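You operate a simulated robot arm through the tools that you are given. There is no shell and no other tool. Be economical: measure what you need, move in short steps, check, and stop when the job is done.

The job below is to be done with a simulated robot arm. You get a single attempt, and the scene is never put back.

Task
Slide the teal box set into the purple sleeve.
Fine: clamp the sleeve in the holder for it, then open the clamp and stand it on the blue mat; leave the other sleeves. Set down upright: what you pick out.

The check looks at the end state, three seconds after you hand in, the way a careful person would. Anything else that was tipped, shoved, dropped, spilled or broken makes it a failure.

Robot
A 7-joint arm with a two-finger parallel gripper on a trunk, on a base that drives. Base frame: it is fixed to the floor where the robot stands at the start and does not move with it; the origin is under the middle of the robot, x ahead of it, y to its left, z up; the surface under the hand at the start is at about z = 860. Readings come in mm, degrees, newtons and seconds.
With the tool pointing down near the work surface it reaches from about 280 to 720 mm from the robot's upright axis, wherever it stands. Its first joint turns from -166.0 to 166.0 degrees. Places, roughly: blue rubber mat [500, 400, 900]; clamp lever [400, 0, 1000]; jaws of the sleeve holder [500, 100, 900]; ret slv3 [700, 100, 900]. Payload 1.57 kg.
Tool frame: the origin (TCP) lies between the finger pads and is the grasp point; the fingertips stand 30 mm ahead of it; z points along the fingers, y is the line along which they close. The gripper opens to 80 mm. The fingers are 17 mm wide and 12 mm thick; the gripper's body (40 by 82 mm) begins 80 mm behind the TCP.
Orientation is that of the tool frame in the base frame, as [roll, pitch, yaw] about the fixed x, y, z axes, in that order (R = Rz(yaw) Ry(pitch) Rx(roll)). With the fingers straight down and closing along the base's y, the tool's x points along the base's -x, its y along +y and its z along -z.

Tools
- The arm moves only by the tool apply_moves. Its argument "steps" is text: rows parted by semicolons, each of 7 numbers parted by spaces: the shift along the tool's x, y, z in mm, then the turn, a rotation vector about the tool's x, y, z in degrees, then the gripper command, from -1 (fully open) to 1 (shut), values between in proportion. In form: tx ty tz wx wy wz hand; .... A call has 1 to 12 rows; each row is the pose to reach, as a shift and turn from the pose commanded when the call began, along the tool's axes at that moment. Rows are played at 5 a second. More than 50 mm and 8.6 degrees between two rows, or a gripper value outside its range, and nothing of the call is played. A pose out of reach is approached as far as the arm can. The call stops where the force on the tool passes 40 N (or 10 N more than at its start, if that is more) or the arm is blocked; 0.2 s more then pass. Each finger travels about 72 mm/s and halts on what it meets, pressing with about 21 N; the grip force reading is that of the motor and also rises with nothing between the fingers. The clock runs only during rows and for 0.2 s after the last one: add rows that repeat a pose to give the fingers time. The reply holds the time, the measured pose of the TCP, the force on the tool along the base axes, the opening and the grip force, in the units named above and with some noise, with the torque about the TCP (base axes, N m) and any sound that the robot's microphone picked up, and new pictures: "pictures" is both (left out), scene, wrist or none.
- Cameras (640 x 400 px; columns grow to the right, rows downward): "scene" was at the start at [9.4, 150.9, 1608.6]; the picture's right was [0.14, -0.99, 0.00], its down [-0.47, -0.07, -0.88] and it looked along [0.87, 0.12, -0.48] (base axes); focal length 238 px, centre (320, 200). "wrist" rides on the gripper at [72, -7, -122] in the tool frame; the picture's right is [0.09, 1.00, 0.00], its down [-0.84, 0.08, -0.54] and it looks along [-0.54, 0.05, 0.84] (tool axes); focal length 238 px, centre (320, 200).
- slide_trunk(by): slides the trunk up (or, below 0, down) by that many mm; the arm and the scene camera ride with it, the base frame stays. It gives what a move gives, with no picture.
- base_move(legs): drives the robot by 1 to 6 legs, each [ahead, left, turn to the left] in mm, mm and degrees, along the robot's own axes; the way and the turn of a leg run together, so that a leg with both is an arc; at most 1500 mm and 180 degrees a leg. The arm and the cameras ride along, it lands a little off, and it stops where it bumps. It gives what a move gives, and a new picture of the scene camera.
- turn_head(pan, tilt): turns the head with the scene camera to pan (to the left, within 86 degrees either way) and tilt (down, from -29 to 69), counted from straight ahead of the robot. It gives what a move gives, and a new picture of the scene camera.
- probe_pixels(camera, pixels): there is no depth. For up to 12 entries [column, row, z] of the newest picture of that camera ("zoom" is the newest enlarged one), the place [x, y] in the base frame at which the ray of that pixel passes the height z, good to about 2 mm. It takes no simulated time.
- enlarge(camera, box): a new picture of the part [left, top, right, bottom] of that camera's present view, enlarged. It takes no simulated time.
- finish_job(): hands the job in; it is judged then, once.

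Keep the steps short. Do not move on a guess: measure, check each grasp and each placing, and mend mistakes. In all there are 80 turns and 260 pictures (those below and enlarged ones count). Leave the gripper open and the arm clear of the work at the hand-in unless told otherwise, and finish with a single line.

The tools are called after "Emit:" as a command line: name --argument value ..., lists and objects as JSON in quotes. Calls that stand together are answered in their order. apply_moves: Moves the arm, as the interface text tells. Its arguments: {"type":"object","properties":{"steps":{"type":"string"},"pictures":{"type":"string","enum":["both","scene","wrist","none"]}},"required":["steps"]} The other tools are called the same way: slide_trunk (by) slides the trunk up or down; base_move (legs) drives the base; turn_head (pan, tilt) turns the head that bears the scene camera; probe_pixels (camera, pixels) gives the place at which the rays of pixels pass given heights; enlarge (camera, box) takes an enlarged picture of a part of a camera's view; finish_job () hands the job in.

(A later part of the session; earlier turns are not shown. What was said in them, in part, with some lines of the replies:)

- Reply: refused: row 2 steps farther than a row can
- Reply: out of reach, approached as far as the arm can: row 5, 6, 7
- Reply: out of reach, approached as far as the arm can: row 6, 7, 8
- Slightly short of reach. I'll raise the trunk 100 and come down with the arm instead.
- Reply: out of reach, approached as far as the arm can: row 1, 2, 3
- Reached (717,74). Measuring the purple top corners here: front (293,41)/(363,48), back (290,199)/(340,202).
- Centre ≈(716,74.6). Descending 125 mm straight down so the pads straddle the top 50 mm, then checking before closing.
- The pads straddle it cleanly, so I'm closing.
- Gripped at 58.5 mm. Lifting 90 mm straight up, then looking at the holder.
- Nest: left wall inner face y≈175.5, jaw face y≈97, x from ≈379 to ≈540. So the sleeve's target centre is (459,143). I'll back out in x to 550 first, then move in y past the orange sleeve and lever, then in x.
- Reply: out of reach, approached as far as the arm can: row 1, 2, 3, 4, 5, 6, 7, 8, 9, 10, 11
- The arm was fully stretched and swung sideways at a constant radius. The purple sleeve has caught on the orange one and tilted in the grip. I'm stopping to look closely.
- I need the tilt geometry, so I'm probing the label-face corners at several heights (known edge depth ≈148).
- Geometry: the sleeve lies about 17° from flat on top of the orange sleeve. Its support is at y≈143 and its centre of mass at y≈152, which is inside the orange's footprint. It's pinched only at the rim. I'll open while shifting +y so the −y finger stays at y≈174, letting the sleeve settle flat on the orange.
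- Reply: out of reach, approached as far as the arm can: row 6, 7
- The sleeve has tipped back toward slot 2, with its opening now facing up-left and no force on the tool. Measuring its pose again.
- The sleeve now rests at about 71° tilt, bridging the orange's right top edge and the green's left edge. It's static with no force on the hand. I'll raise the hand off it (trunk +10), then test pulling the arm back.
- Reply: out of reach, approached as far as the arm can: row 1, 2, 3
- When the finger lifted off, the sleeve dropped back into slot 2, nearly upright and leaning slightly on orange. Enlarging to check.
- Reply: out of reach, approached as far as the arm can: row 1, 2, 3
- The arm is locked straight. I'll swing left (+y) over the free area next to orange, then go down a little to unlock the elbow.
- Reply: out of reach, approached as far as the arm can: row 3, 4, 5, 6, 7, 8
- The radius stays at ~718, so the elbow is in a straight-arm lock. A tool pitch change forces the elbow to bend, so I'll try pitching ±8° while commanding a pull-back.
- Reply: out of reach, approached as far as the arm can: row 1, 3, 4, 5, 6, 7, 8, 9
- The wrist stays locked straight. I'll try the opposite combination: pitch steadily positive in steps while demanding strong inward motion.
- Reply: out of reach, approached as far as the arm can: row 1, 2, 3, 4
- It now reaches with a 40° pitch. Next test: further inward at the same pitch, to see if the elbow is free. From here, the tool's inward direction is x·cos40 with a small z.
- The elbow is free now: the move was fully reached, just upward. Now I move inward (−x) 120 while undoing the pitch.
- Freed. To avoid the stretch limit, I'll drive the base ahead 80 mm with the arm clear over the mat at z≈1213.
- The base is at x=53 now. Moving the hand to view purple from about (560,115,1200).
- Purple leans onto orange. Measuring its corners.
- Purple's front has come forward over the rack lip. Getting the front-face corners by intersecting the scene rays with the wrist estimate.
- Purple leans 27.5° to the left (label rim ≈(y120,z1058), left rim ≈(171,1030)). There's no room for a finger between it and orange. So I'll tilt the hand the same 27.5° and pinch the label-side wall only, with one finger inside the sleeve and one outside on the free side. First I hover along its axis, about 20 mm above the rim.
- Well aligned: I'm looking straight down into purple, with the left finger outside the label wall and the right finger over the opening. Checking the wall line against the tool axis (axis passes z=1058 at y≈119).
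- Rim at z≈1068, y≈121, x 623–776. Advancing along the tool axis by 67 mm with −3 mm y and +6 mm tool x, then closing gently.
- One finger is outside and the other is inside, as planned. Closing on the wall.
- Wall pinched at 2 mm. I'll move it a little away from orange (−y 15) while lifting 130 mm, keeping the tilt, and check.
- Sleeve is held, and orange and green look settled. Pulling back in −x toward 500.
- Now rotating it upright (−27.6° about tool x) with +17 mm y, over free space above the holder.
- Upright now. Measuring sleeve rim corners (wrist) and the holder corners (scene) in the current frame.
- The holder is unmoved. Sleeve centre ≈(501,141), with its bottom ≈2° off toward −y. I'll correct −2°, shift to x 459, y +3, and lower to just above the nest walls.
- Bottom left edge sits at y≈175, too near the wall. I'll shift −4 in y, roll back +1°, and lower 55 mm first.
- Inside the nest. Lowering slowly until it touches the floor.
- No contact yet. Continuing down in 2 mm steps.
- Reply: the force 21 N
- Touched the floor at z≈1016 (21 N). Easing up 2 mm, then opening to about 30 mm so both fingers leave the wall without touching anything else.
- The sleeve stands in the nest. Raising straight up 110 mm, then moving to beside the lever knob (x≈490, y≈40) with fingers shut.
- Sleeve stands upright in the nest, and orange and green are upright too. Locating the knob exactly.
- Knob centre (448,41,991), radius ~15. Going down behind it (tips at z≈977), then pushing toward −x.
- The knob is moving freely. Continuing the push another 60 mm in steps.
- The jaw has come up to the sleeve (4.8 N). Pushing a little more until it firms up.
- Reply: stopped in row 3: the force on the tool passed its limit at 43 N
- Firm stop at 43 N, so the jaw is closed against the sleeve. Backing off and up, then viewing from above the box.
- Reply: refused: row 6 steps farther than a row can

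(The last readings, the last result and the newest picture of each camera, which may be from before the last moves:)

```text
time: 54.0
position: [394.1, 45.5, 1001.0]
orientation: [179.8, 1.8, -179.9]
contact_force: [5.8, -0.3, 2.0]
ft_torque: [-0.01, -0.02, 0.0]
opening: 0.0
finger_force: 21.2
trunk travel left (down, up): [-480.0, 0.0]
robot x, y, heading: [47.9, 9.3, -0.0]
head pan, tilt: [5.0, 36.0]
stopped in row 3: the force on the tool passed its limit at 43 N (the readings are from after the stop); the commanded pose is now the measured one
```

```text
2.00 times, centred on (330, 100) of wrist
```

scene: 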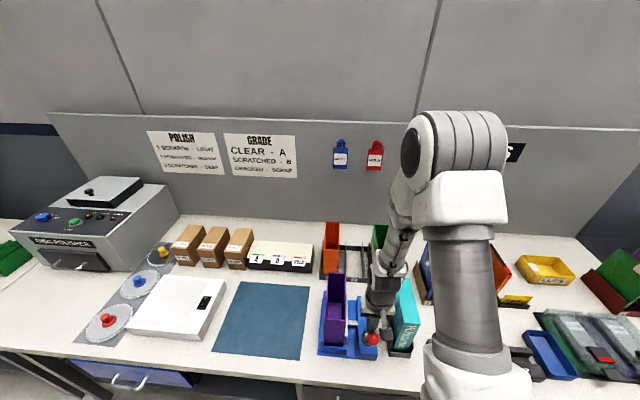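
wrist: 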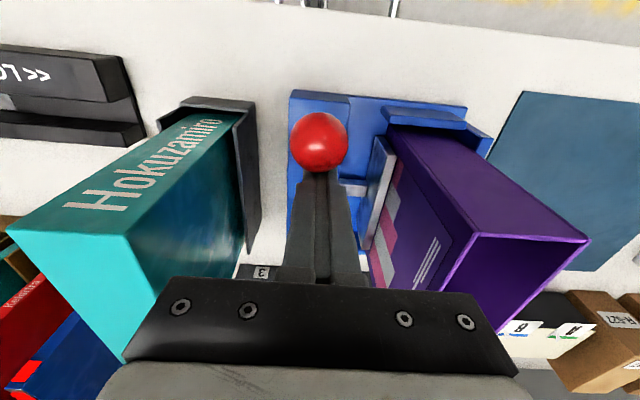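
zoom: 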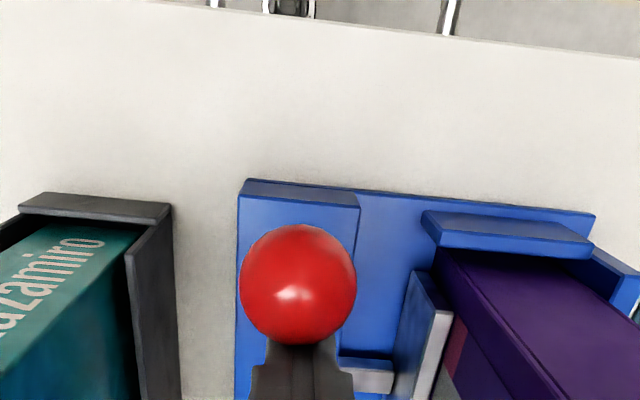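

Same move with smaller steps.

Emit:
apply_moves --steps "-15 0 -1 0 1.8 0 1; -30 0 -3 0 1.8 0 1; -30 0 -43 0 1.8 0 1; -30 0 -83 0 1.8 0 1; -30 0 -123 0 1.8 0 0.5; -15 -20 -150 0 1.8 0 0; 5 -40 -170 0 1.8 0 -0.7; 20 -60 -180 0 1.8 0 -0.7; 20 -60 -180 0 1.8 0 -0.7" --pictures "both"

Emit:
enlarge --camera "scene" --box '[300, 230, 430, 360]'

Emit:
enlarge --camera "wrist" --box '[160, 0, 480, 200]'

```text
time: 56.0
position: [367.7, -15.5, 1178.3]
orientation: [179.8, -0.2, -180.0]
contact_force: [-0.3, -0.3, 0.6]
ft_torque: [-0.03, 0.01, 0.01]
opening: 68.1
finger_force: 0.0
trunk travel left (down, up): [-480.0, 0.0]
robot x, y, heading: [48.5, 12.5, -0.3]
head pan, tilt: [5.0, 36.0]
```

scene: 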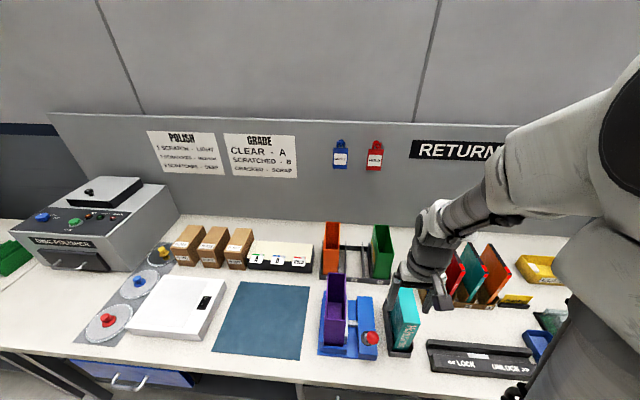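
wrist: 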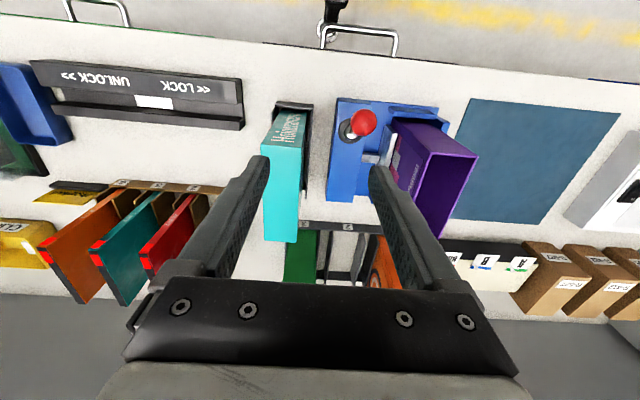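

```text
3.08 times, centred on (365, 295) of scene
```

zoom: 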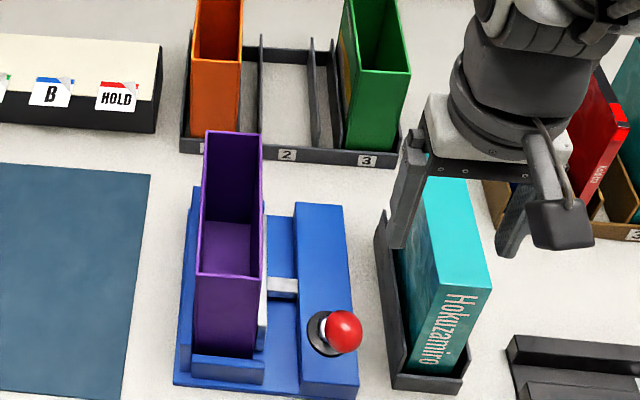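

```text
2.00 times, centred on (320, 100) of wrist
```

zoom: 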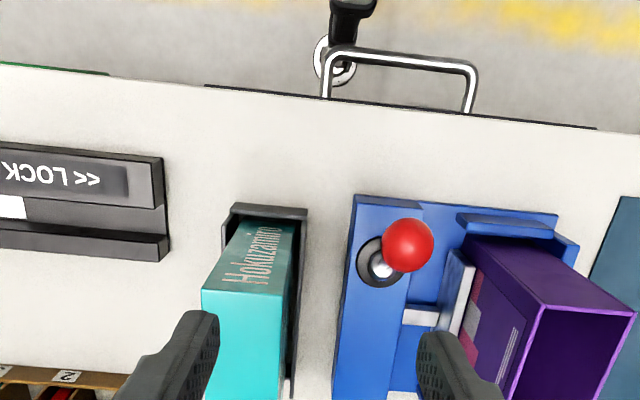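

The lever stays down and the jaw is on the sleeve. Moving above the box to measure it: TCP (440,−64,1165).

Emit:
apply_moves --steps "-35 -24 5 0 0 0 -0.7; -72 -49 13 0 0 0 -0.7; -72 -49 13 0 0 0 -0.7" --pictures "wrist"

Emit:
enlarge --camera "wrist" --box '[200, 0, 480, 250]'

```text
time: 56.8
position: [440.8, -63.7, 1166.0]
orientation: [179.9, -0.1, -180.0]
contact_force: [-0.9, 0.6, -0.9]
ft_torque: [0.04, 0.01, 0.0]
opening: 68.0
finger_force: 0.1
trunk travel left (down, up): [-480.0, 0.0]
robot x, y, heading: [50.3, 10.5, 0.5]
head pan, tilt: [5.0, 36.0]
```

wrist: 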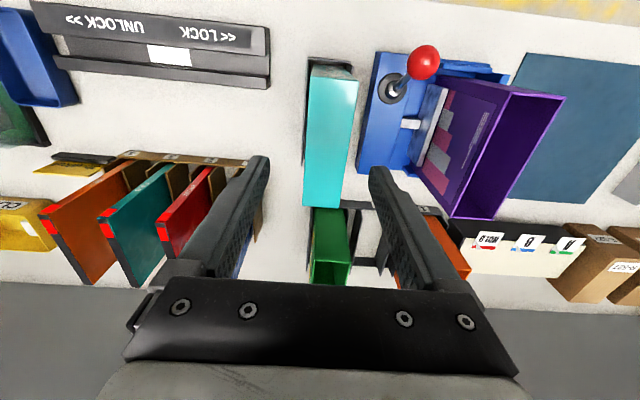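

```text
1.60 times, centred on (340, 125) of wrist
```

zoom: 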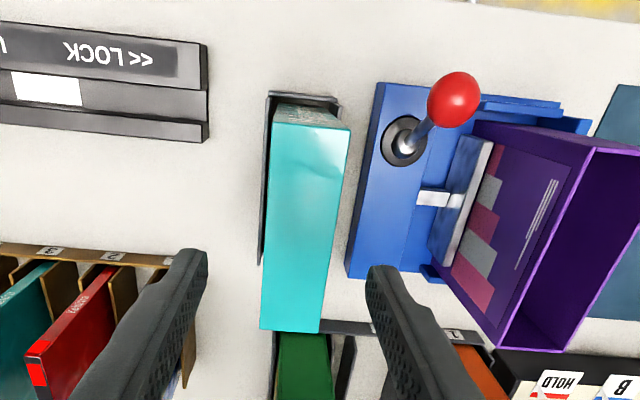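

Emit:
probe_pixels --camera "zoom" --pixels '[[275, 122, 1030], [350, 129, 1030], [260, 329, 1030], [320, 332, 1030], [275, 122, 1050], [350, 129, 1050], [260, 329, 1050], [320, 332, 1050], [596, 146, 1040], [558, 351, 1040], [500, 347, 1040]]'

Emit:
enlarge --camera "scene" --box '[370, 260, 430, 360]'

```text
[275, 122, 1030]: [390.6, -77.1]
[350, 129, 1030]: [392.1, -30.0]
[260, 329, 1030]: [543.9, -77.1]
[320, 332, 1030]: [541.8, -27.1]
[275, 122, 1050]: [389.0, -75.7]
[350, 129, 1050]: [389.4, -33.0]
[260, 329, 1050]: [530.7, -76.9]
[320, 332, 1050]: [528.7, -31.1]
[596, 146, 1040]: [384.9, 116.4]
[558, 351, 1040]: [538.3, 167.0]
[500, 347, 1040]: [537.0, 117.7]
```

```text
4.00 times, centred on (400, 310) of scene
```

zoom: 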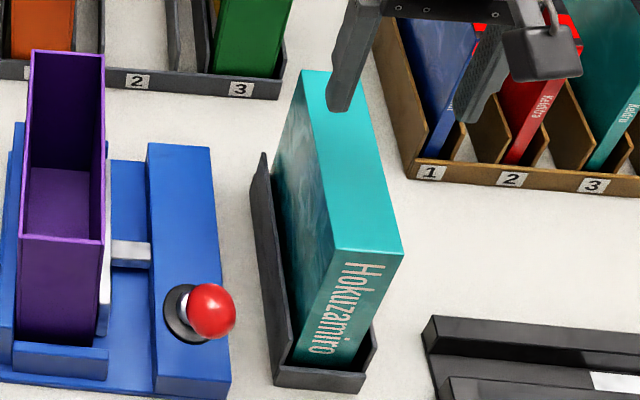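

Checking box position in scene coordinates, to see whether it leans: its holder base, box bottom, and top.

Emit:
probe_pixels --camera "zoom" --pixels '[[276, 387, 860], [363, 392, 860], [292, 360, 885], [355, 362, 885], [334, 247, 1050], [403, 252, 1050], [302, 71, 1050], [357, 74, 1050], [334, 247, 1040], [403, 252, 1040], [264, 154, 925], [155, 398, 860]]'

```text
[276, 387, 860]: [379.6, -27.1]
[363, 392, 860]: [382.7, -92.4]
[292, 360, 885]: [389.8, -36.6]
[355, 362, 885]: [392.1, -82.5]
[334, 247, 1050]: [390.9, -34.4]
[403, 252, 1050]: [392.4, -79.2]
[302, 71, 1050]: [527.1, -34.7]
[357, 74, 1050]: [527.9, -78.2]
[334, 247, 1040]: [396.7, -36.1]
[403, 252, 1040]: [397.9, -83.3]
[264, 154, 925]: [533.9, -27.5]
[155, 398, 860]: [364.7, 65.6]
```

Box: x 390–528, y −79…−34 (centre ≈−56), top ≈1050, so it will stick out ~18 mm above the sleeve rim when seated. Before gripping, I measure the clamped sleeve's mouth from directly above.

Emit:
apply_moves --steps "0 45 0 0 0 0 -0.7; 0 90 0 0 0 0 -0.7; 0 135 0 0 0 0 -0.7; 0 180 0 0 0 0 -0.7; 0 208 0 0 0 0 -0.7; 0 208 0 0 0 0 -0.7" --pictures "wrist"

Emit:
enlarge --camera "wrist" --box '[230, 30, 430, 230]'

```text
time: 58.2
position: [440.3, 142.9, 1167.7]
orientation: [179.8, -0.2, -179.9]
contact_force: [0.6, -0.2, -0.3]
ft_torque: [0.01, 0.01, -0.01]
opening: 68.0
finger_force: 0.1
trunk travel left (down, up): [-480.0, 0.0]
robot x, y, heading: [49.3, 10.6, 0.5]
head pan, tilt: [5.0, 36.0]
```

wrist: 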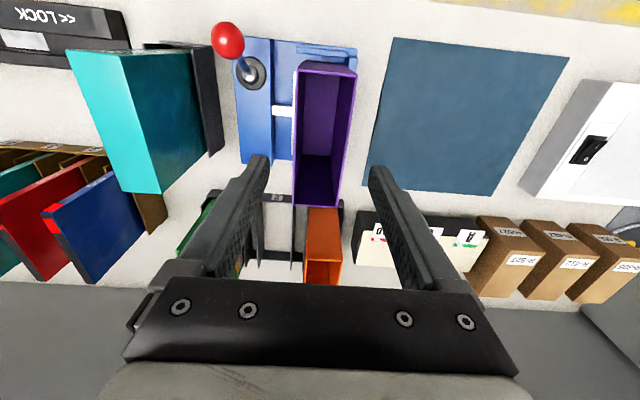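

```text
2.00 times, centred on (330, 130) of wrist
```

zoom: 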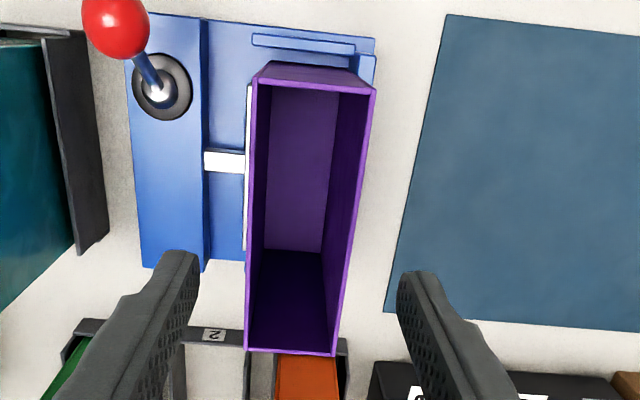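

Emit:
probe_pixels --camera "zoom" --pixels '[[250, 82, 1040], [376, 94, 1040], [244, 351, 1040], [336, 357, 1040], [258, 84, 1040], [367, 94, 1040], [249, 346, 1040], [330, 351, 1040], [312, 88, 1040], [290, 349, 1040], [250, 82, 1035], [376, 94, 1035]]'

```text
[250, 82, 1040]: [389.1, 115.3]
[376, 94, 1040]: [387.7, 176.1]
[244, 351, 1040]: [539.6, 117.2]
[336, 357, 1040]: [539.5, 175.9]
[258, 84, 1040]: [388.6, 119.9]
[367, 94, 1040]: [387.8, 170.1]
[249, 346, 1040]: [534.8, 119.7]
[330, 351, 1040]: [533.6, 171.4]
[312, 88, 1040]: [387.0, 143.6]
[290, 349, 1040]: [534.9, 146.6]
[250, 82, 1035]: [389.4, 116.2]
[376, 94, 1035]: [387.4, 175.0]
```

Sleeve mouth: centre (463,146), inner ≈54×146. Box: centre (459.5,−54.5), 45×140. Going back above the box centre and down so the tips overlap its top by about 20 mm.

Emit:
apply_moves --steps "-5 -45 0 0 0 0 -0.75; -10 -90 0 0 0 0 -0.75; -15 -135 0 0 0 0 -0.75; -19 -175 0 0 0 0 -0.75; -19 -197.5 15 0 0 0 -0.75; -19 -197.5 50 0 0 0 -0.75; -19 -197.5 80 0 0 0 -0.75; -19 -197.5 80 0 0 0 -0.75" --pictures "both"

Emit:
enlarge --camera "scene" --box '[360, 230, 440, 360]'

```text
time: 60.0
position: [457.7, -53.3, 1083.5]
orientation: [179.7, -0.3, -179.8]
contact_force: [0.1, -0.2, -0.2]
ft_torque: [-0.04, -0.04, 0.05]
opening: 70.0
finger_force: 0.0
trunk travel left (down, up): [-480.0, 0.0]
robot x, y, heading: [48.6, 9.7, 0.2]
head pan, tilt: [5.0, 36.0]
```

scene: 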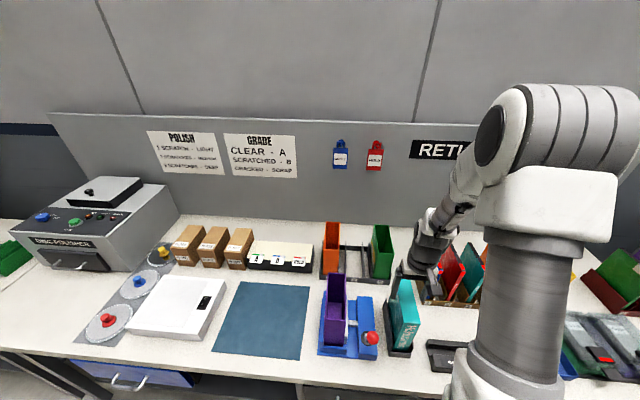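
wrist: 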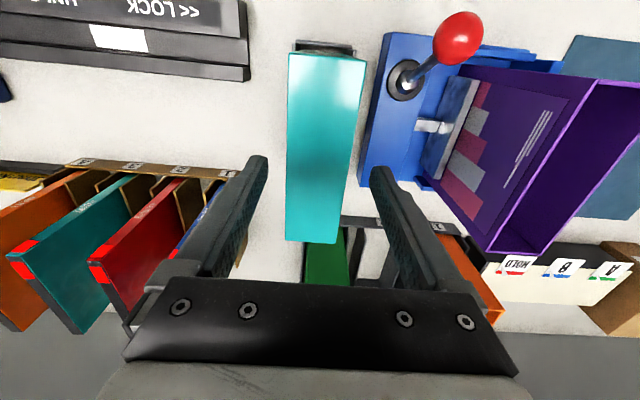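

```text
3.08 times, centred on (400, 295) of scene
```

zoom: 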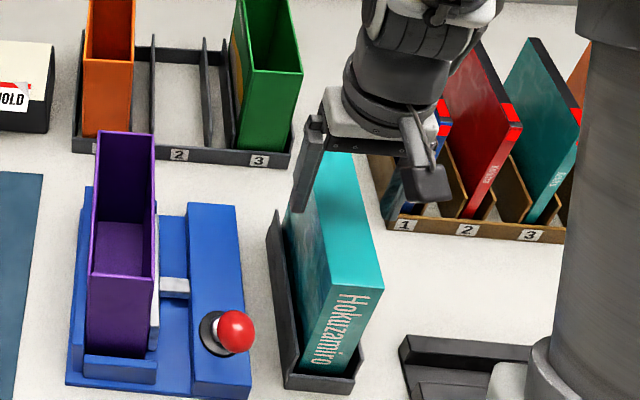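

Emit:
probe_pixels --camera "wrist" --pixels '[[288, 52, 1050], [366, 57, 1050], [286, 240, 1050], [337, 243, 1050], [288, 52, 1040], [366, 57, 1040], [286, 240, 1040], [337, 243, 1040]]'

```text
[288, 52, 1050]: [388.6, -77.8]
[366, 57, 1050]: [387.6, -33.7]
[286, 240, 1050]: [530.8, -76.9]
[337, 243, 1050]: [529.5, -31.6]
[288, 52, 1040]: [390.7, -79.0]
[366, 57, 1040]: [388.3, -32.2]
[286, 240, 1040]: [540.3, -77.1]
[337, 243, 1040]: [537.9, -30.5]
```

Consistent: centre (459,−55), top ≈1050. Lowering 25 mm and closing.

Emit:
apply_moves --steps "-2 -1.5 12 0 0 0 -0.75; -2 -1.5 25 0 0 0 -0.75; -2 -1.5 25 0 0 0 -0.4; -2 -1.5 25 0 0 0 0; -2 -1.5 25 0 0 0 0.5; -2 -1.5 25 0 0 0 1; -2 -1.5 25 0 0 0 1" --pictures "wrist"

```text
time: 61.6
position: [459.6, -56.5, 1059.7]
orientation: [179.7, -0.1, -179.9]
contact_force: [-0.3, -1.5, -1.0]
ft_torque: [-0.23, -0.09, -0.03]
opening: 44.8
finger_force: 20.8
trunk travel left (down, up): [-480.0, 0.0]
robot x, y, heading: [50.0, 9.8, 0.2]
head pan, tilt: [5.0, 36.0]
```

wrist: 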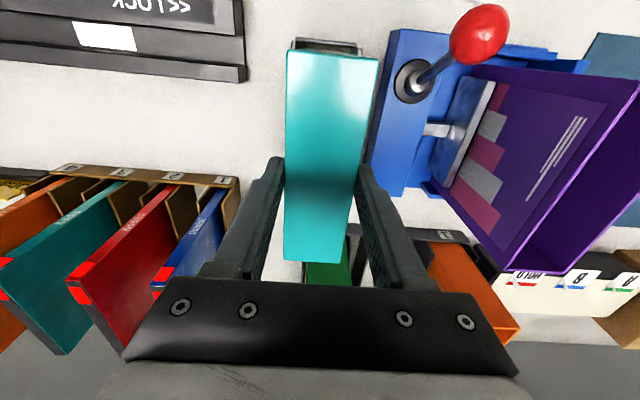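

Gripped at 44.8 mm. Lifting straight up 195 mm.

Emit:
apply_moves --steps "0 0 -10 0 0 0 1; 0 0 -25 0 0 0 1; 0 0 -50 0 0 0 1; 0 0 -80 0 0 0 1; 0 0 -115 0 0 0 1; 0 0 -150 0 0 0 1; 0 0 -180 0 0 0 1; 0 0 -198 0 0 0 1; 0 0 -198 0 0 0 1" --pictures "both"

Emit:
enlarge --camera "scene" --box '[340, 180, 460, 360]'

```text
time: 63.6
position: [460.9, -56.6, 1261.3]
orientation: [179.8, -0.1, -179.9]
contact_force: [0.8, -0.5, -3.3]
ft_torque: [-0.01, 0.0, 0.0]
opening: 45.0
finger_force: 20.6
trunk travel left (down, up): [-480.0, 0.0]
robot x, y, heading: [52.8, 7.4, 0.1]
head pan, tilt: [5.0, 36.0]
```

scene: 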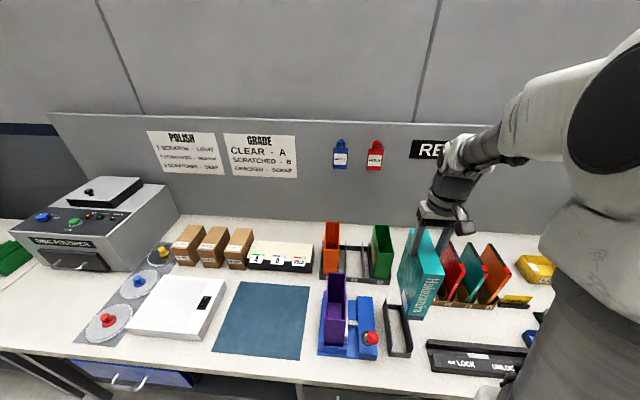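
wrist: 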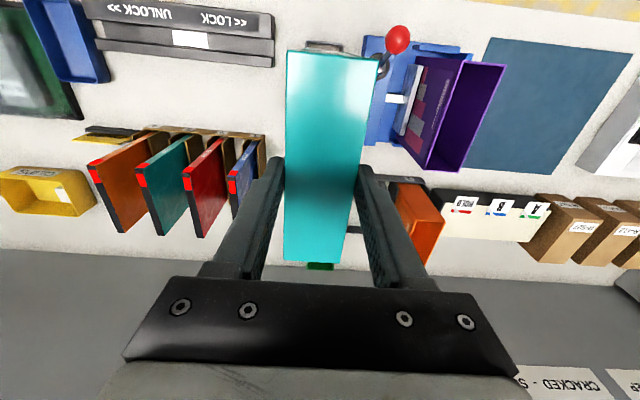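

```text
2.22 times, centred on (400, 270) of scene
```

zoom: 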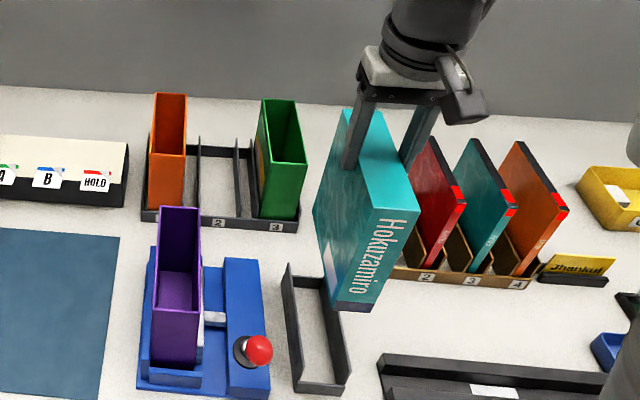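

Box held (≈3.3 N). Moving +y to above the sleeve mouth (463,146).

Emit:
apply_moves --steps "0 40 0 0 0 0 1; -1 80 0 0 0 0 1; -1 120 0 0 0 0 1; -2 160 0 0 0 0 1; -2 190 0 0 0 0 1; -2 202.5 0 0 0 0 1; -2 202.5 0 0 0 0 1; -2 202.5 0 0 0 0 1" --pictures "both"

Emit:
enlarge --camera "scene" --box '[290, 180, 400, 360]'

Emit:
enlarge --camera "scene" --box '[310, 245, 370, 315]'

```text
time: 65.4
position: [461.2, 147.3, 1262.0]
orientation: [179.8, -0.2, -179.9]
contact_force: [-0.2, -0.6, -3.8]
ft_torque: [0.02, 0.01, 0.0]
opening: 44.5
finger_force: 21.6
trunk travel left (down, up): [-480.0, 0.0]
robot x, y, heading: [51.7, 9.3, 0.2]
head pan, tilt: [5.0, 36.0]
```

scene: 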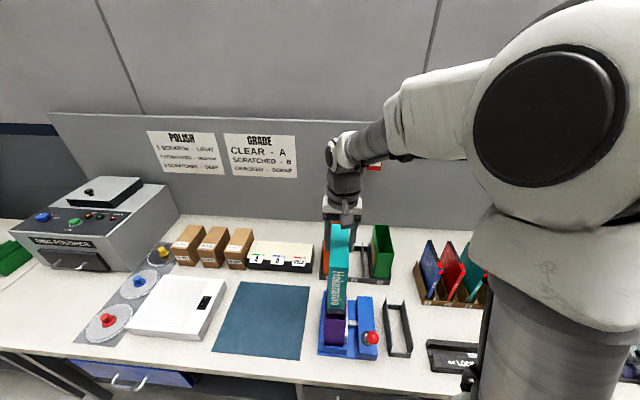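
wrist: 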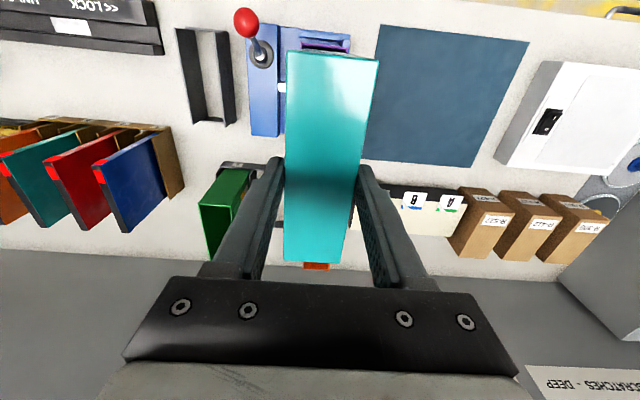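

```text
2.22 times, centred on (345, 270) of scene
```

zoom: 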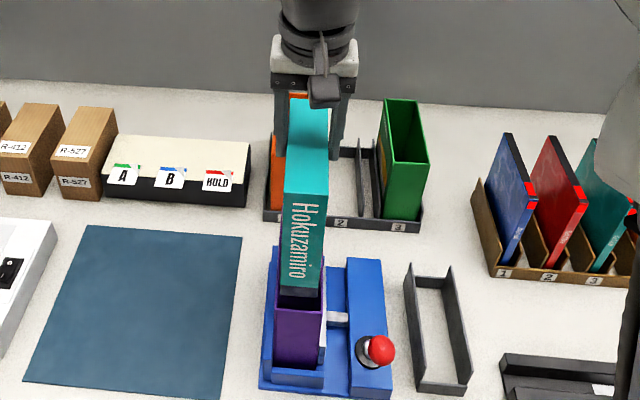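

```text
5.71 times, centred on (340, 280) of scene
```

zoom: 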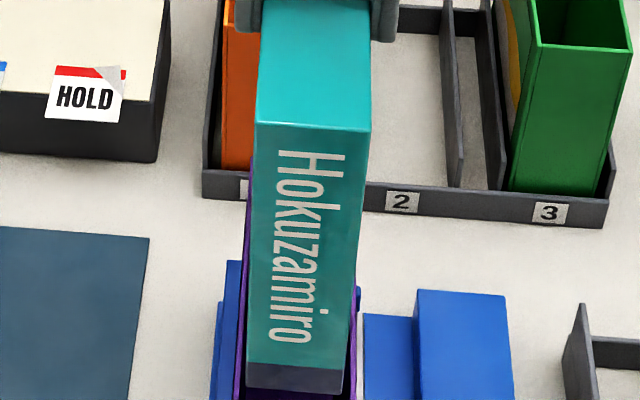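

Checking the box's bottom front corners against the mouth.

Emit:
enlarge --camera "scene" --box '[310, 285, 370, 345]'

```text
6.67 times, centred on (340, 315) of scene
```

zoom: 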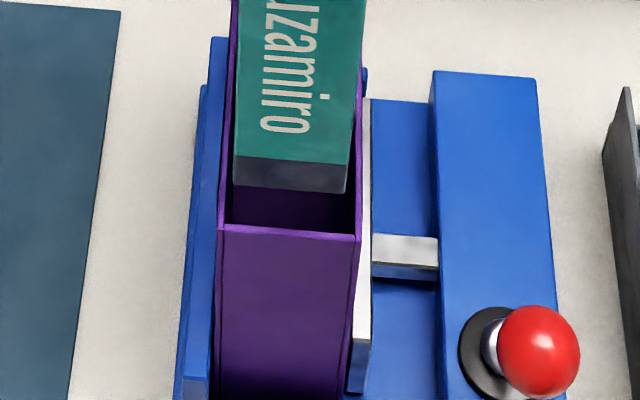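

Emit:
probe_pixels --camera "zoom" --pixels '[[234, 184, 1067], [345, 193, 1067], [234, 184, 1075], [345, 193, 1075], [234, 184, 1055], [345, 193, 1055], [218, 228, 1040], [360, 238, 1040], [224, 228, 1040], [354, 236, 1040]]'

```text
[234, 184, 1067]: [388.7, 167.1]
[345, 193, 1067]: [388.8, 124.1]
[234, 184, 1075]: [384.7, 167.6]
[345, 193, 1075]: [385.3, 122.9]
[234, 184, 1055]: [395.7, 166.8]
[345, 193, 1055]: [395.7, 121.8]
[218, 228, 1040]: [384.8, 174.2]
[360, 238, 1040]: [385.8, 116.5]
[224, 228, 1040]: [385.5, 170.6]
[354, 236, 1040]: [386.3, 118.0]
```

The box bottom (y 123–167) is centred in the mouth (118–171). Nudging +1 mm in x and lowering slowly into it, watching force.

Emit:
apply_moves --steps "-1 0 10 0 0 0 1; -1 0 20 0 0 0 1; -1 0 27 0 0 0 1; -1 0 34 0 0 0 1; -1 0 42 0 0 0 1; -1 0 52 0 0 0 1; -1 0 60 0 0 0 1; -1 0 60 0 0 0 1" --pictures "wrist"

Emit:
enlarge --camera "scene" --box '[310, 265, 370, 345]'

```text
time: 67.2
position: [464.2, 145.8, 1201.5]
orientation: [179.8, -0.2, -179.9]
contact_force: [0.0, 0.9, -3.8]
ft_torque: [-0.03, 0.0, 0.02]
opening: 45.1
finger_force: 21.2
trunk travel left (down, up): [-480.0, 0.0]
robot x, y, heading: [51.6, 10.9, 0.4]
head pan, tilt: [5.0, 36.0]
```

wrist: 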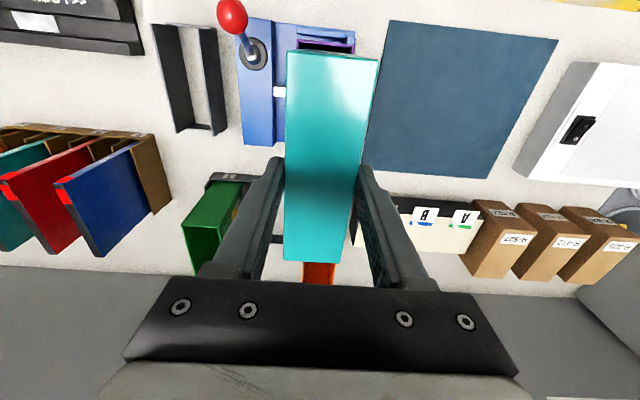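

```text
5.00 times, centred on (340, 305) of scene
```

zoom: 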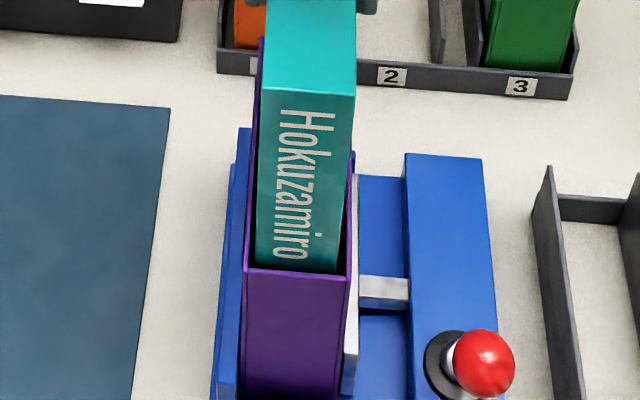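

The box is entering the sleeve with no contact force. Continuing down to TCP ≈1078.

Emit:
apply_moves --steps "0 0 20 0 0 0 1; 0 0 40 0 0 0 1; 0 0 60 0 0 0 1; 0 0 80 0 0 0 1; 0 0 100 0 0 0 1; 0 0 113 0 0 0 1; 0 0 122 0 0 0 1; 0 0 122 0 0 0 1" --pictures "wrist"

Emit:
enlarge --camera "scene" --box '[310, 265, 370, 345]'

```text
time: 69.0
position: [462.5, 146.3, 1078.3]
orientation: [179.8, -0.2, -180.0]
contact_force: [-0.6, 0.5, -3.3]
ft_torque: [-0.01, 0.0, 0.01]
opening: 44.8
finger_force: 21.0
trunk travel left (down, up): [-480.0, 0.0]
robot x, y, heading: [47.8, 12.2, 0.2]
head pan, tilt: [5.0, 36.0]
```

wrist: 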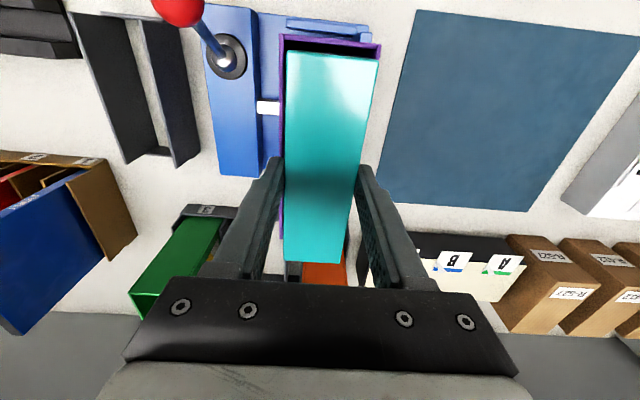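

```text
5.00 times, centred on (340, 305) of scene
```

zoom: 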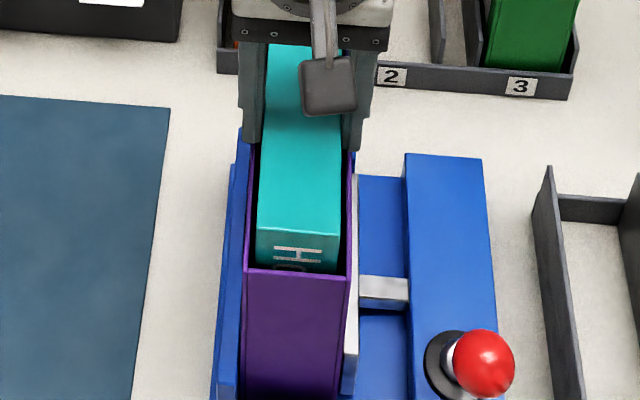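

Nearly seated (still 3.3 N of weight on the hand). Lowering 5 mm more, then opening.

Emit:
apply_moves --steps "0 0 3 0 0 0 1; 0 0 5 0 0 0 1; 0 0 5 0 0 0 0.2; 0 0 5 0 0 0 -0.3; 0 0 5 0 0 0 -0.6; 0 0 5 0 0 0 -0.6" --pictures "both"

Emit:
enlarge --camera "scene" --box '[310, 265, 370, 345]'

```text
time: 70.4
position: [462.9, 147.3, 1073.5]
orientation: [179.7, -0.2, -179.9]
contact_force: [0.5, -0.3, 0.1]
ft_torque: [0.01, -0.01, 0.01]
opening: 63.8
finger_force: 0.0
trunk travel left (down, up): [-480.0, 0.0]
robot x, y, heading: [51.3, 11.7, 0.2]
head pan, tilt: [5.0, 36.0]
```

scene: 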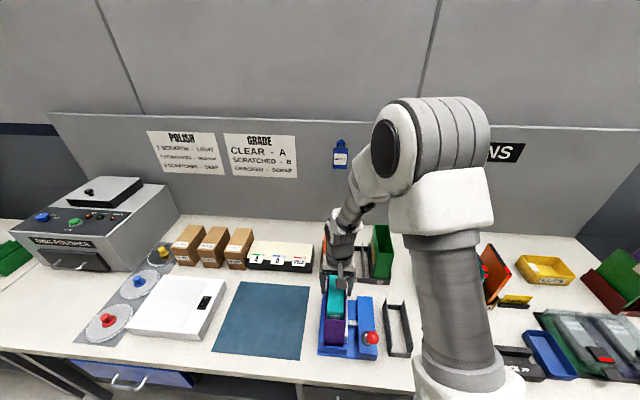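
wrist: 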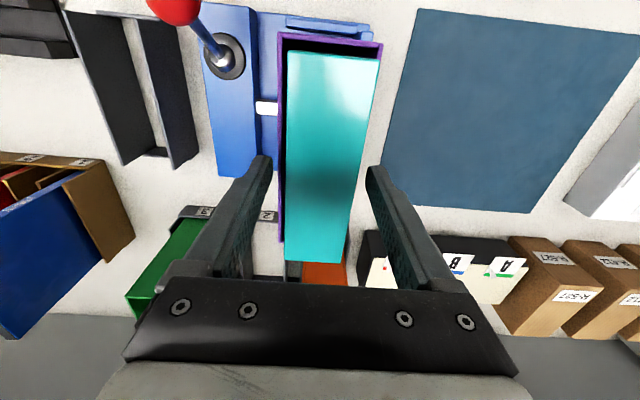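

```text
5.00 times, centred on (340, 305) of scene
```

zoom: 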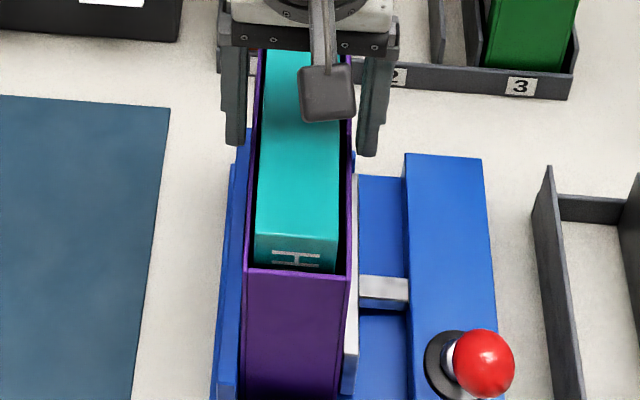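

Released. To confirm it's seated, I rise, shut the fingers, and touch the box's top gently.

Emit:
apply_moves --steps "0 0 -25 0 0 0 -0.6; 0 0 -40 0 0 0 0; 0 0 -40 0 0 0 1; 0 0 -40 0 0 0 1; 0 0 -40 0 0 0 1; 0 0 -25 0 0 0 1; 0 0 -18 0 0 0 1; 0 0 -14 0 0 0 1; 0 0 -11 0 0 0 1; 0 0 -9 0 0 0 1" --pictures "none"

```text
time: 72.2
position: [463.6, 147.4, 1092.2]
orientation: [179.6, 0.4, -179.9]
contact_force: [-6.3, -1.0, 25.2]
ft_torque: [-0.1, 0.39, -0.02]
opening: 0.1
finger_force: 21.7
trunk travel left (down, up): [-480.0, 0.0]
robot x, y, heading: [48.2, 13.2, 0.5]
head pan, tilt: [5.0, 36.0]
stopped in row 9: the force on the tool passed its limit at 47 N (the readings are from after the stop); the commanded pose is now the measured one
```

Contact at tip z≈1061 with over 40 N, so the box is firmly seated (≈20 mm of it protrudes above the rim, as expected). Rising and moving to view the lever on its −x side.

Emit:
apply_moves --steps "0 0 -30 0 0 0 1; 0 0 -70 0 0 0 1; 30 -30 -80 0 0 0 1; 60 -60 -80 0 0 0 1; 90 -90 -80 0 0 0 1; 125 -105 -80 0 0 0 1; 150 -105 -80 0 0 0 1; 150 -105 -80 0 0 0 1" --pictures "both"

Emit:
enlarge --camera "scene" --box '[310, 255, 390, 360]'

```text
time: 74.0
position: [315.8, 40.9, 1170.5]
orientation: [179.6, 0.1, -179.9]
contact_force: [-0.7, 1.0, -0.1]
ft_torque: [0.01, -0.02, 0.02]
opening: 0.0
finger_force: 21.3
trunk travel left (down, up): [-480.0, 0.0]
robot x, y, heading: [50.2, 7.8, 0.3]
head pan, tilt: [5.0, 36.0]
```

scene: 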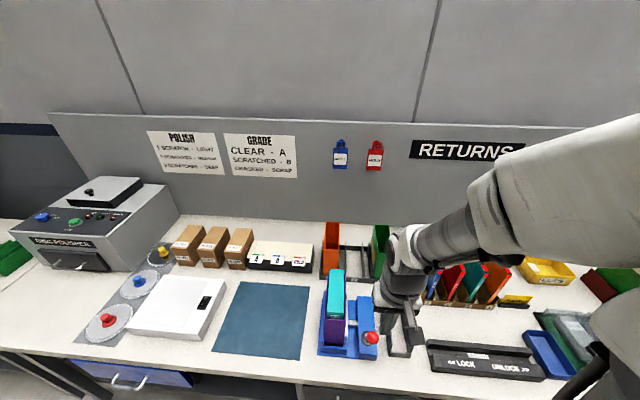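
wrist: 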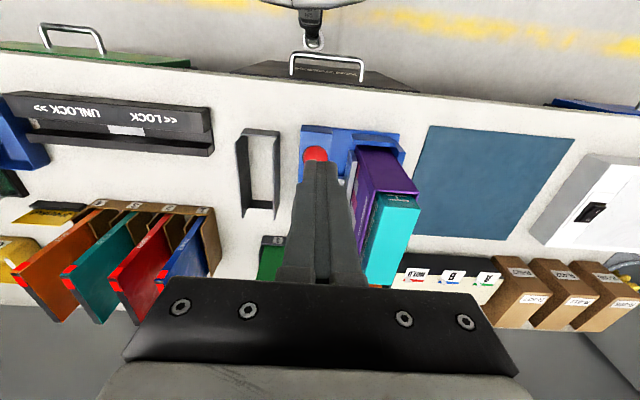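

```text
3.81 times, centred on (350, 308) of scene
```

zoom: 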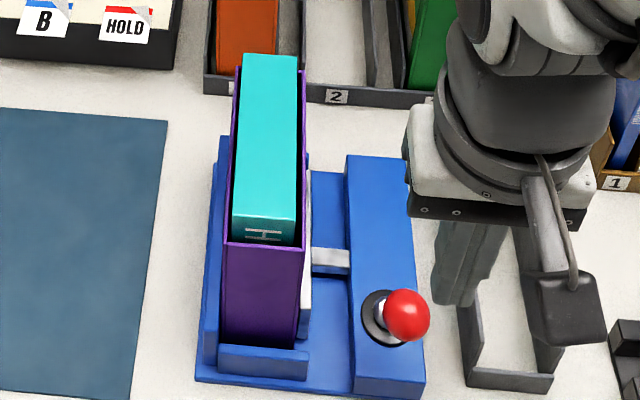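

Emit:
probe_pixels --camera "zoom" --pixels '[[407, 315, 980], [407, 315, 1000]]'

Emit:
probe_pixels --camera "wrist" --pixels '[[315, 154, 980], [315, 154, 1000], [303, 140, 900]]'

```text
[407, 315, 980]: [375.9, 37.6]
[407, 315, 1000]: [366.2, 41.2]
```

```text
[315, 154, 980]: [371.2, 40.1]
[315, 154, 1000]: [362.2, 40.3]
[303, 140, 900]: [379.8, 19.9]
```

Knob at ≈(370,40,988). Moving to x=333, descending to TCP z≈1006, then pushing +x.

Emit:
apply_moves --steps "-17 0 40 0 0 0 1; -17 0 80 0 0 0 1; -17 0 120 0 0 0 1; -17 0 150 0 0 0 1; -17 0 164 0 0 0 1; -17 0 164 0 0 0 1" --pictures "both"

Emit:
enlarge --camera "scene" --box '[310, 255, 420, 390]'

```text
time: 75.4
position: [330.2, 42.7, 1004.0]
orientation: [179.6, 0.2, -180.0]
contact_force: [-0.2, 0.0, 0.7]
ft_torque: [-0.01, 0.01, 0.0]
opening: 0.0
finger_force: 21.3
out of reach, approached as far as the arm can: row 2
trunk travel left (down, up): [-480.0, 0.0]
robot x, y, heading: [50.9, 8.9, -0.0]
head pan, tilt: [5.0, 36.0]
```

scene: 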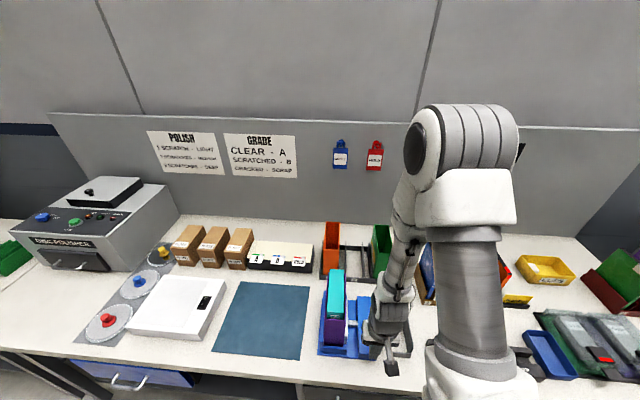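
wrist: 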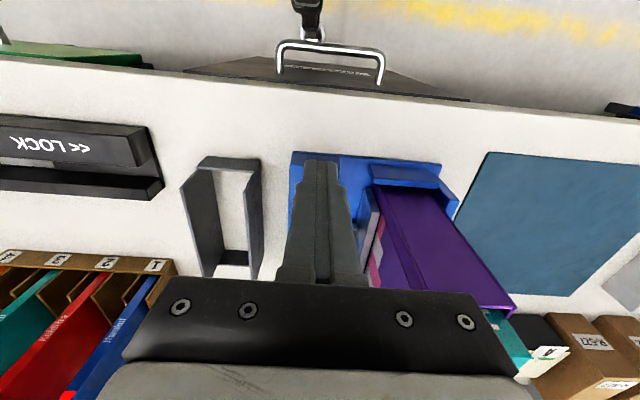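

```text
2.96 times, centred on (365, 322) of scene
```

zoom: 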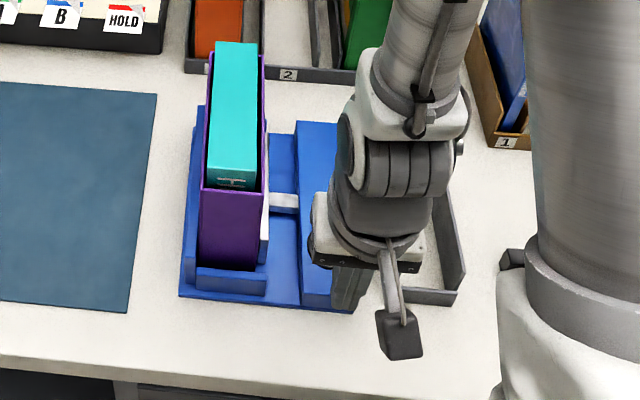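

Positioned in front of the knob. Pushing toward +x in steps up to 92 mm.

Emit:
apply_moves --steps "-10 0 0 0 0 0 1; -20 0 0 0 0 0 1; -32 0 0 0 0 0 1; -44 0 0 0 0 0 1; -56 0 0 0 0 0 1; -68 0 0 0 0 0 1; -80 0 0 0 0 0 1; -90 0 0 0 0 0 1; -90 0 0 0 0 0 1" --pictures "both"

Emit:
enlarge --camera "scene" --box '[310, 255, 400, 360]'

```text
time: 77.4
position: [421.5, 42.4, 1005.8]
orientation: [179.6, 0.3, -179.9]
contact_force: [0.5, 0.4, -0.3]
ft_torque: [0.01, 0.0, 0.02]
opening: 0.1
finger_force: 20.7
trunk travel left (down, up): [-480.0, 0.0]
robot x, y, heading: [49.7, 9.1, 0.2]
head pan, tilt: [5.0, 36.0]
```

scene: 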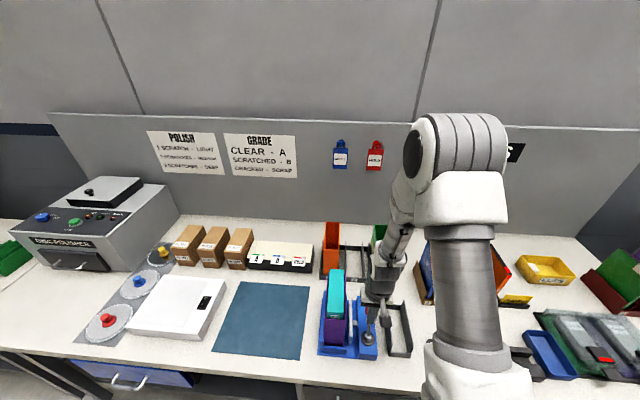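
wrist: 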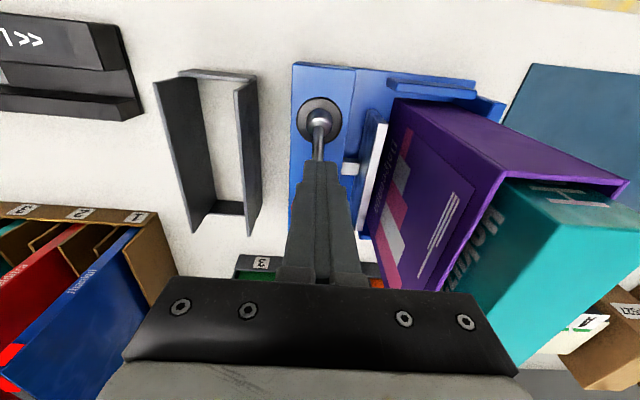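

```text
3.81 times, centred on (355, 308) of scene
5 turns are left
```

zoom: 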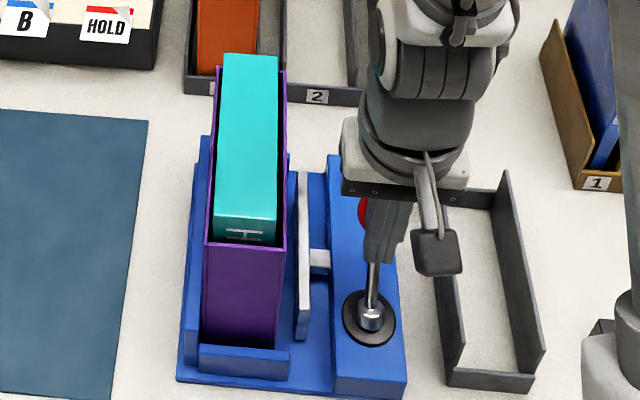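

The jaw is open again with a clear gap. Few turns remain, so I'm combining moves: rise, go over the sleeve centre (463,146), descend with open fingers to TCP z≈1015 and grip the sleeve from outside.

Emit:
apply_moves --steps "10 0 -45 0 0 0 1; 10 0 -92 0 0 0 0.4; -5 30 -120 0 0 0 -0.3; -22 65 -128 0 0 0 -0.95; -41.5 103.6 -128 0 0 0 -0.95; -41.5 103.6 -128 0 0 0 -0.95; -41.5 103.6 -90 0 0 0 -0.95; -41.5 103.6 -50 0 0 0 -0.95; -41.5 103.6 -10 0 0 0 -0.95; -41.5 103.6 -10 0 0 0 0; -41.5 103.6 -10 0 0 0 1; -41.5 103.6 -10 0 0 0 1" --pictures "both"

```text
time: 80.0
position: [463.9, 146.4, 1015.5]
orientation: [179.7, 0.3, -179.9]
contact_force: [-0.6, -1.4, -4.0]
ft_torque: [-0.26, -0.04, -0.12]
opening: 58.4
finger_force: 20.9
trunk travel left (down, up): [-480.0, 0.0]
robot x, y, heading: [52.2, 9.8, 0.0]
head pan, tilt: [5.0, 36.0]
4 turns are left
```

scene: 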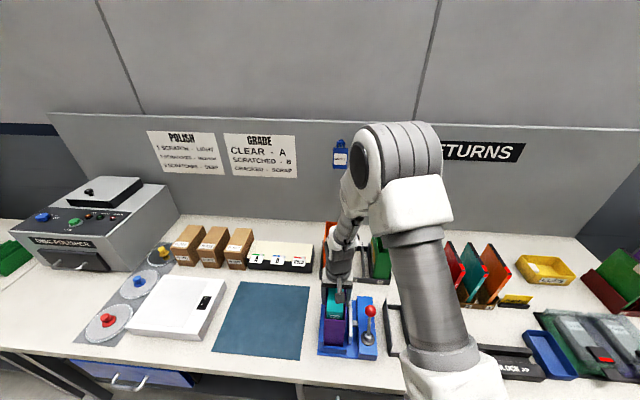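
wrist: 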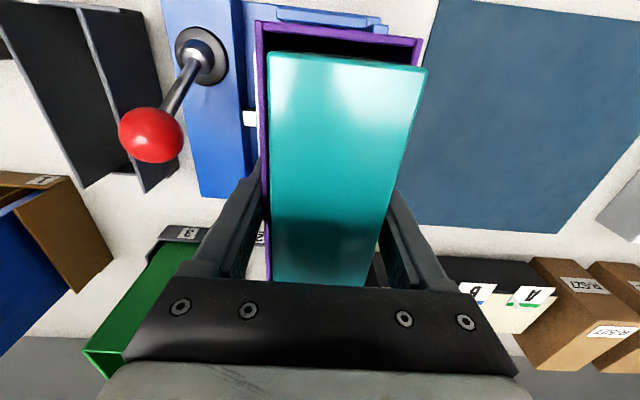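

Sleeve and box are gripped (58.4 mm). Lifting 80 mm, carrying +y 194 mm over the mat's middle, and lowering to just above the mat.

Emit:
apply_moves --steps "0 0 -20 0 0 0 1; 0 0 -50 0 0 0 1; 0 0 -85 0 0 0 1; 0 40 -85 0 0 0 1; 0 82 -85 0 0 0 1; 0 125 -85 0 0 0 1; 0 165 -85 0 0 0 1; 0 194 -85 0 0 0 1; 0 194 -85 0 0 0 1; 0 194 -45 0 0 0 1; 0 194 -8 0 0 0 1; 0 194 3 0 0 0 1" --pictures "both"

```text
time: 82.6
position: [461.5, 341.0, 1015.3]
orientation: [179.7, 0.2, -179.9]
contact_force: [-0.5, -0.5, -3.6]
ft_torque: [0.0, -0.01, -0.04]
opening: 58.1
finger_force: 20.7
trunk travel left (down, up): [-480.0, 0.0]
robot x, y, heading: [50.2, 14.0, 0.2]
head pan, tilt: [5.0, 36.0]
3 turns are left
```

scene: 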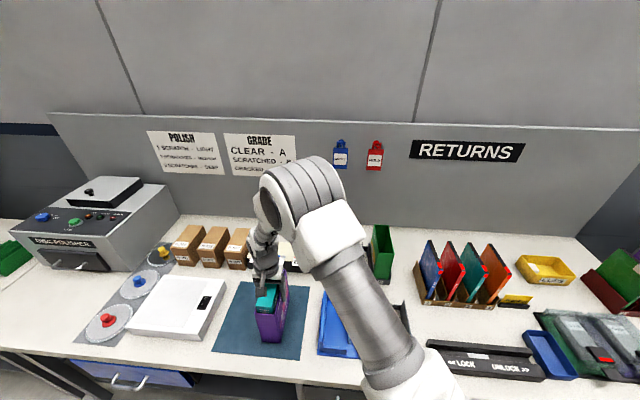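
wrist: 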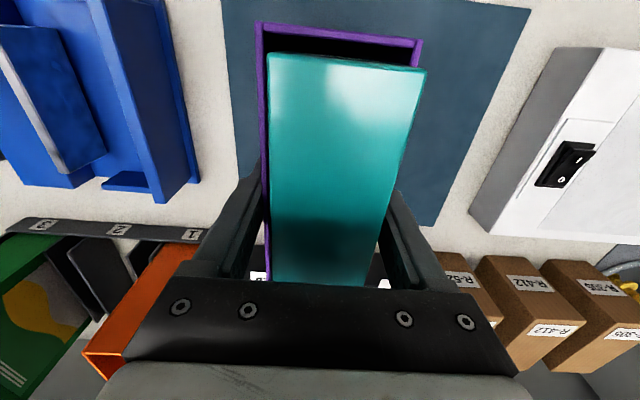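

Above the mat, upright. Lowering in small steps until it touches (a force stop is fine).

Emit:
apply_moves --steps "0 0 2 0 0 0 1; 0 0 4 0 0 0 1; 0 0 5 0 0 0 1; 0 0 6 0 0 0 1; 0 0 7 0 0 0 1; 0 0 8 0 0 0 1; 0 0 9 0 0 0 1; 0 0 10 0 0 0 1; 0 0 11 0 0 0 1; 0 0 12 0 0 0 1; 0 0 13 0 0 0 1; 0 0 14 0 0 0 1" --pictures "both"

```text
time: 85.2
position: [462.7, 341.3, 1002.3]
orientation: [179.6, 0.3, -179.9]
contact_force: [1.2, 3.1, 21.0]
ft_torque: [-0.09, 0.05, -0.03]
opening: 58.3
finger_force: 21.4
trunk travel left (down, up): [-480.0, 0.0]
robot x, y, heading: [48.1, 9.7, 0.2]
head pan, tilt: [5.0, 36.0]
2 turns are left
```

scene: 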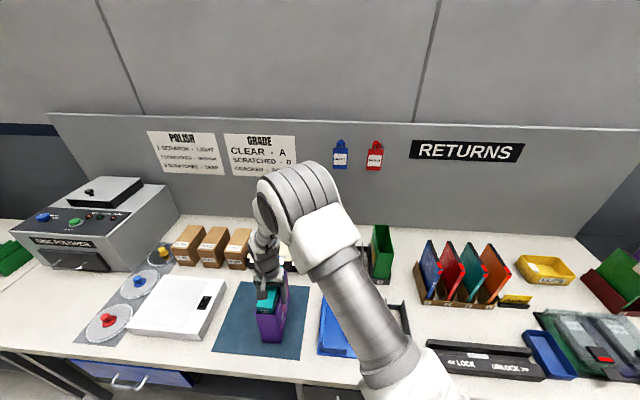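
wrist: 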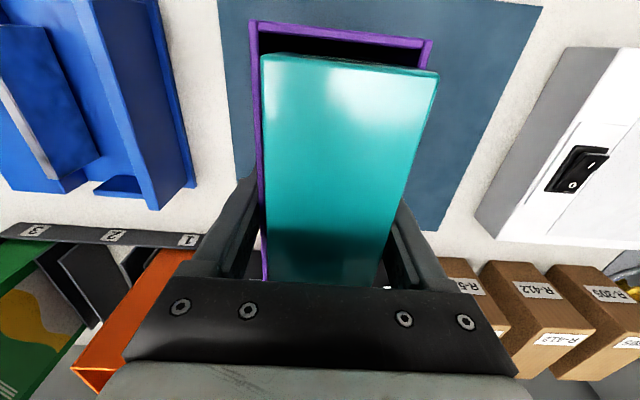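

It stands on the mat (21 N contact). Easing up 2 mm, opening fully, and rising straight clear.

Emit:
apply_moves --steps "0 0 -2 0 0 0 1; 0 0 -3 0 0 0 0.2; 0 0 -3 0 0 0 -0.6; 0 0 -3 0 0 0 -1; 0 0 -3 0 0 0 -1; 0 0 -15 0 0 0 -1; 0 0 -40 0 0 0 -1; 0 0 -75 0 0 0 -1; 0 0 -115 0 0 0 -1; 0 0 -150 0 0 0 -1; 0 0 -175 0 0 0 -1; 0 0 -175 0 0 0 -1" --pictures "both"

```text
time: 87.8
position: [460.9, 339.5, 1175.4]
orientation: [179.6, 0.2, -179.9]
contact_force: [-0.1, 0.2, -0.1]
ft_torque: [-0.03, -0.01, 0.03]
opening: 80.0
finger_force: 0.1
trunk travel left (down, up): [-480.0, 0.0]
robot x, y, heading: [50.0, 10.5, 0.3]
head pan, tilt: [5.0, 36.0]
1 turns are left
```

scene: 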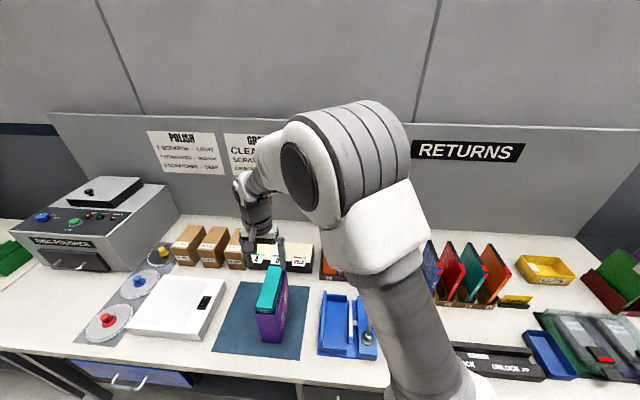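
wrist: 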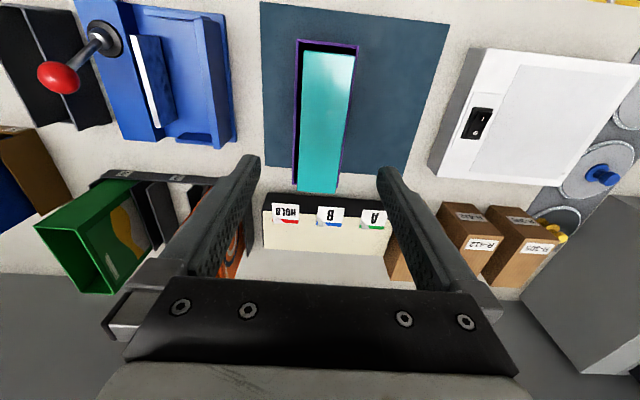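

The sleeve with the box inside stands upright on the mat, the clamp is open, the gripper is open and clear. Handing in.

Emit:
finish_job

```text
The job is handed in.
```

The teal box set is seated in the purple sleeve, which stands upright on the blue mat with the clamp open; on the way the purple sleeve caught and tilted the orange one, which settled back upright in its slot.
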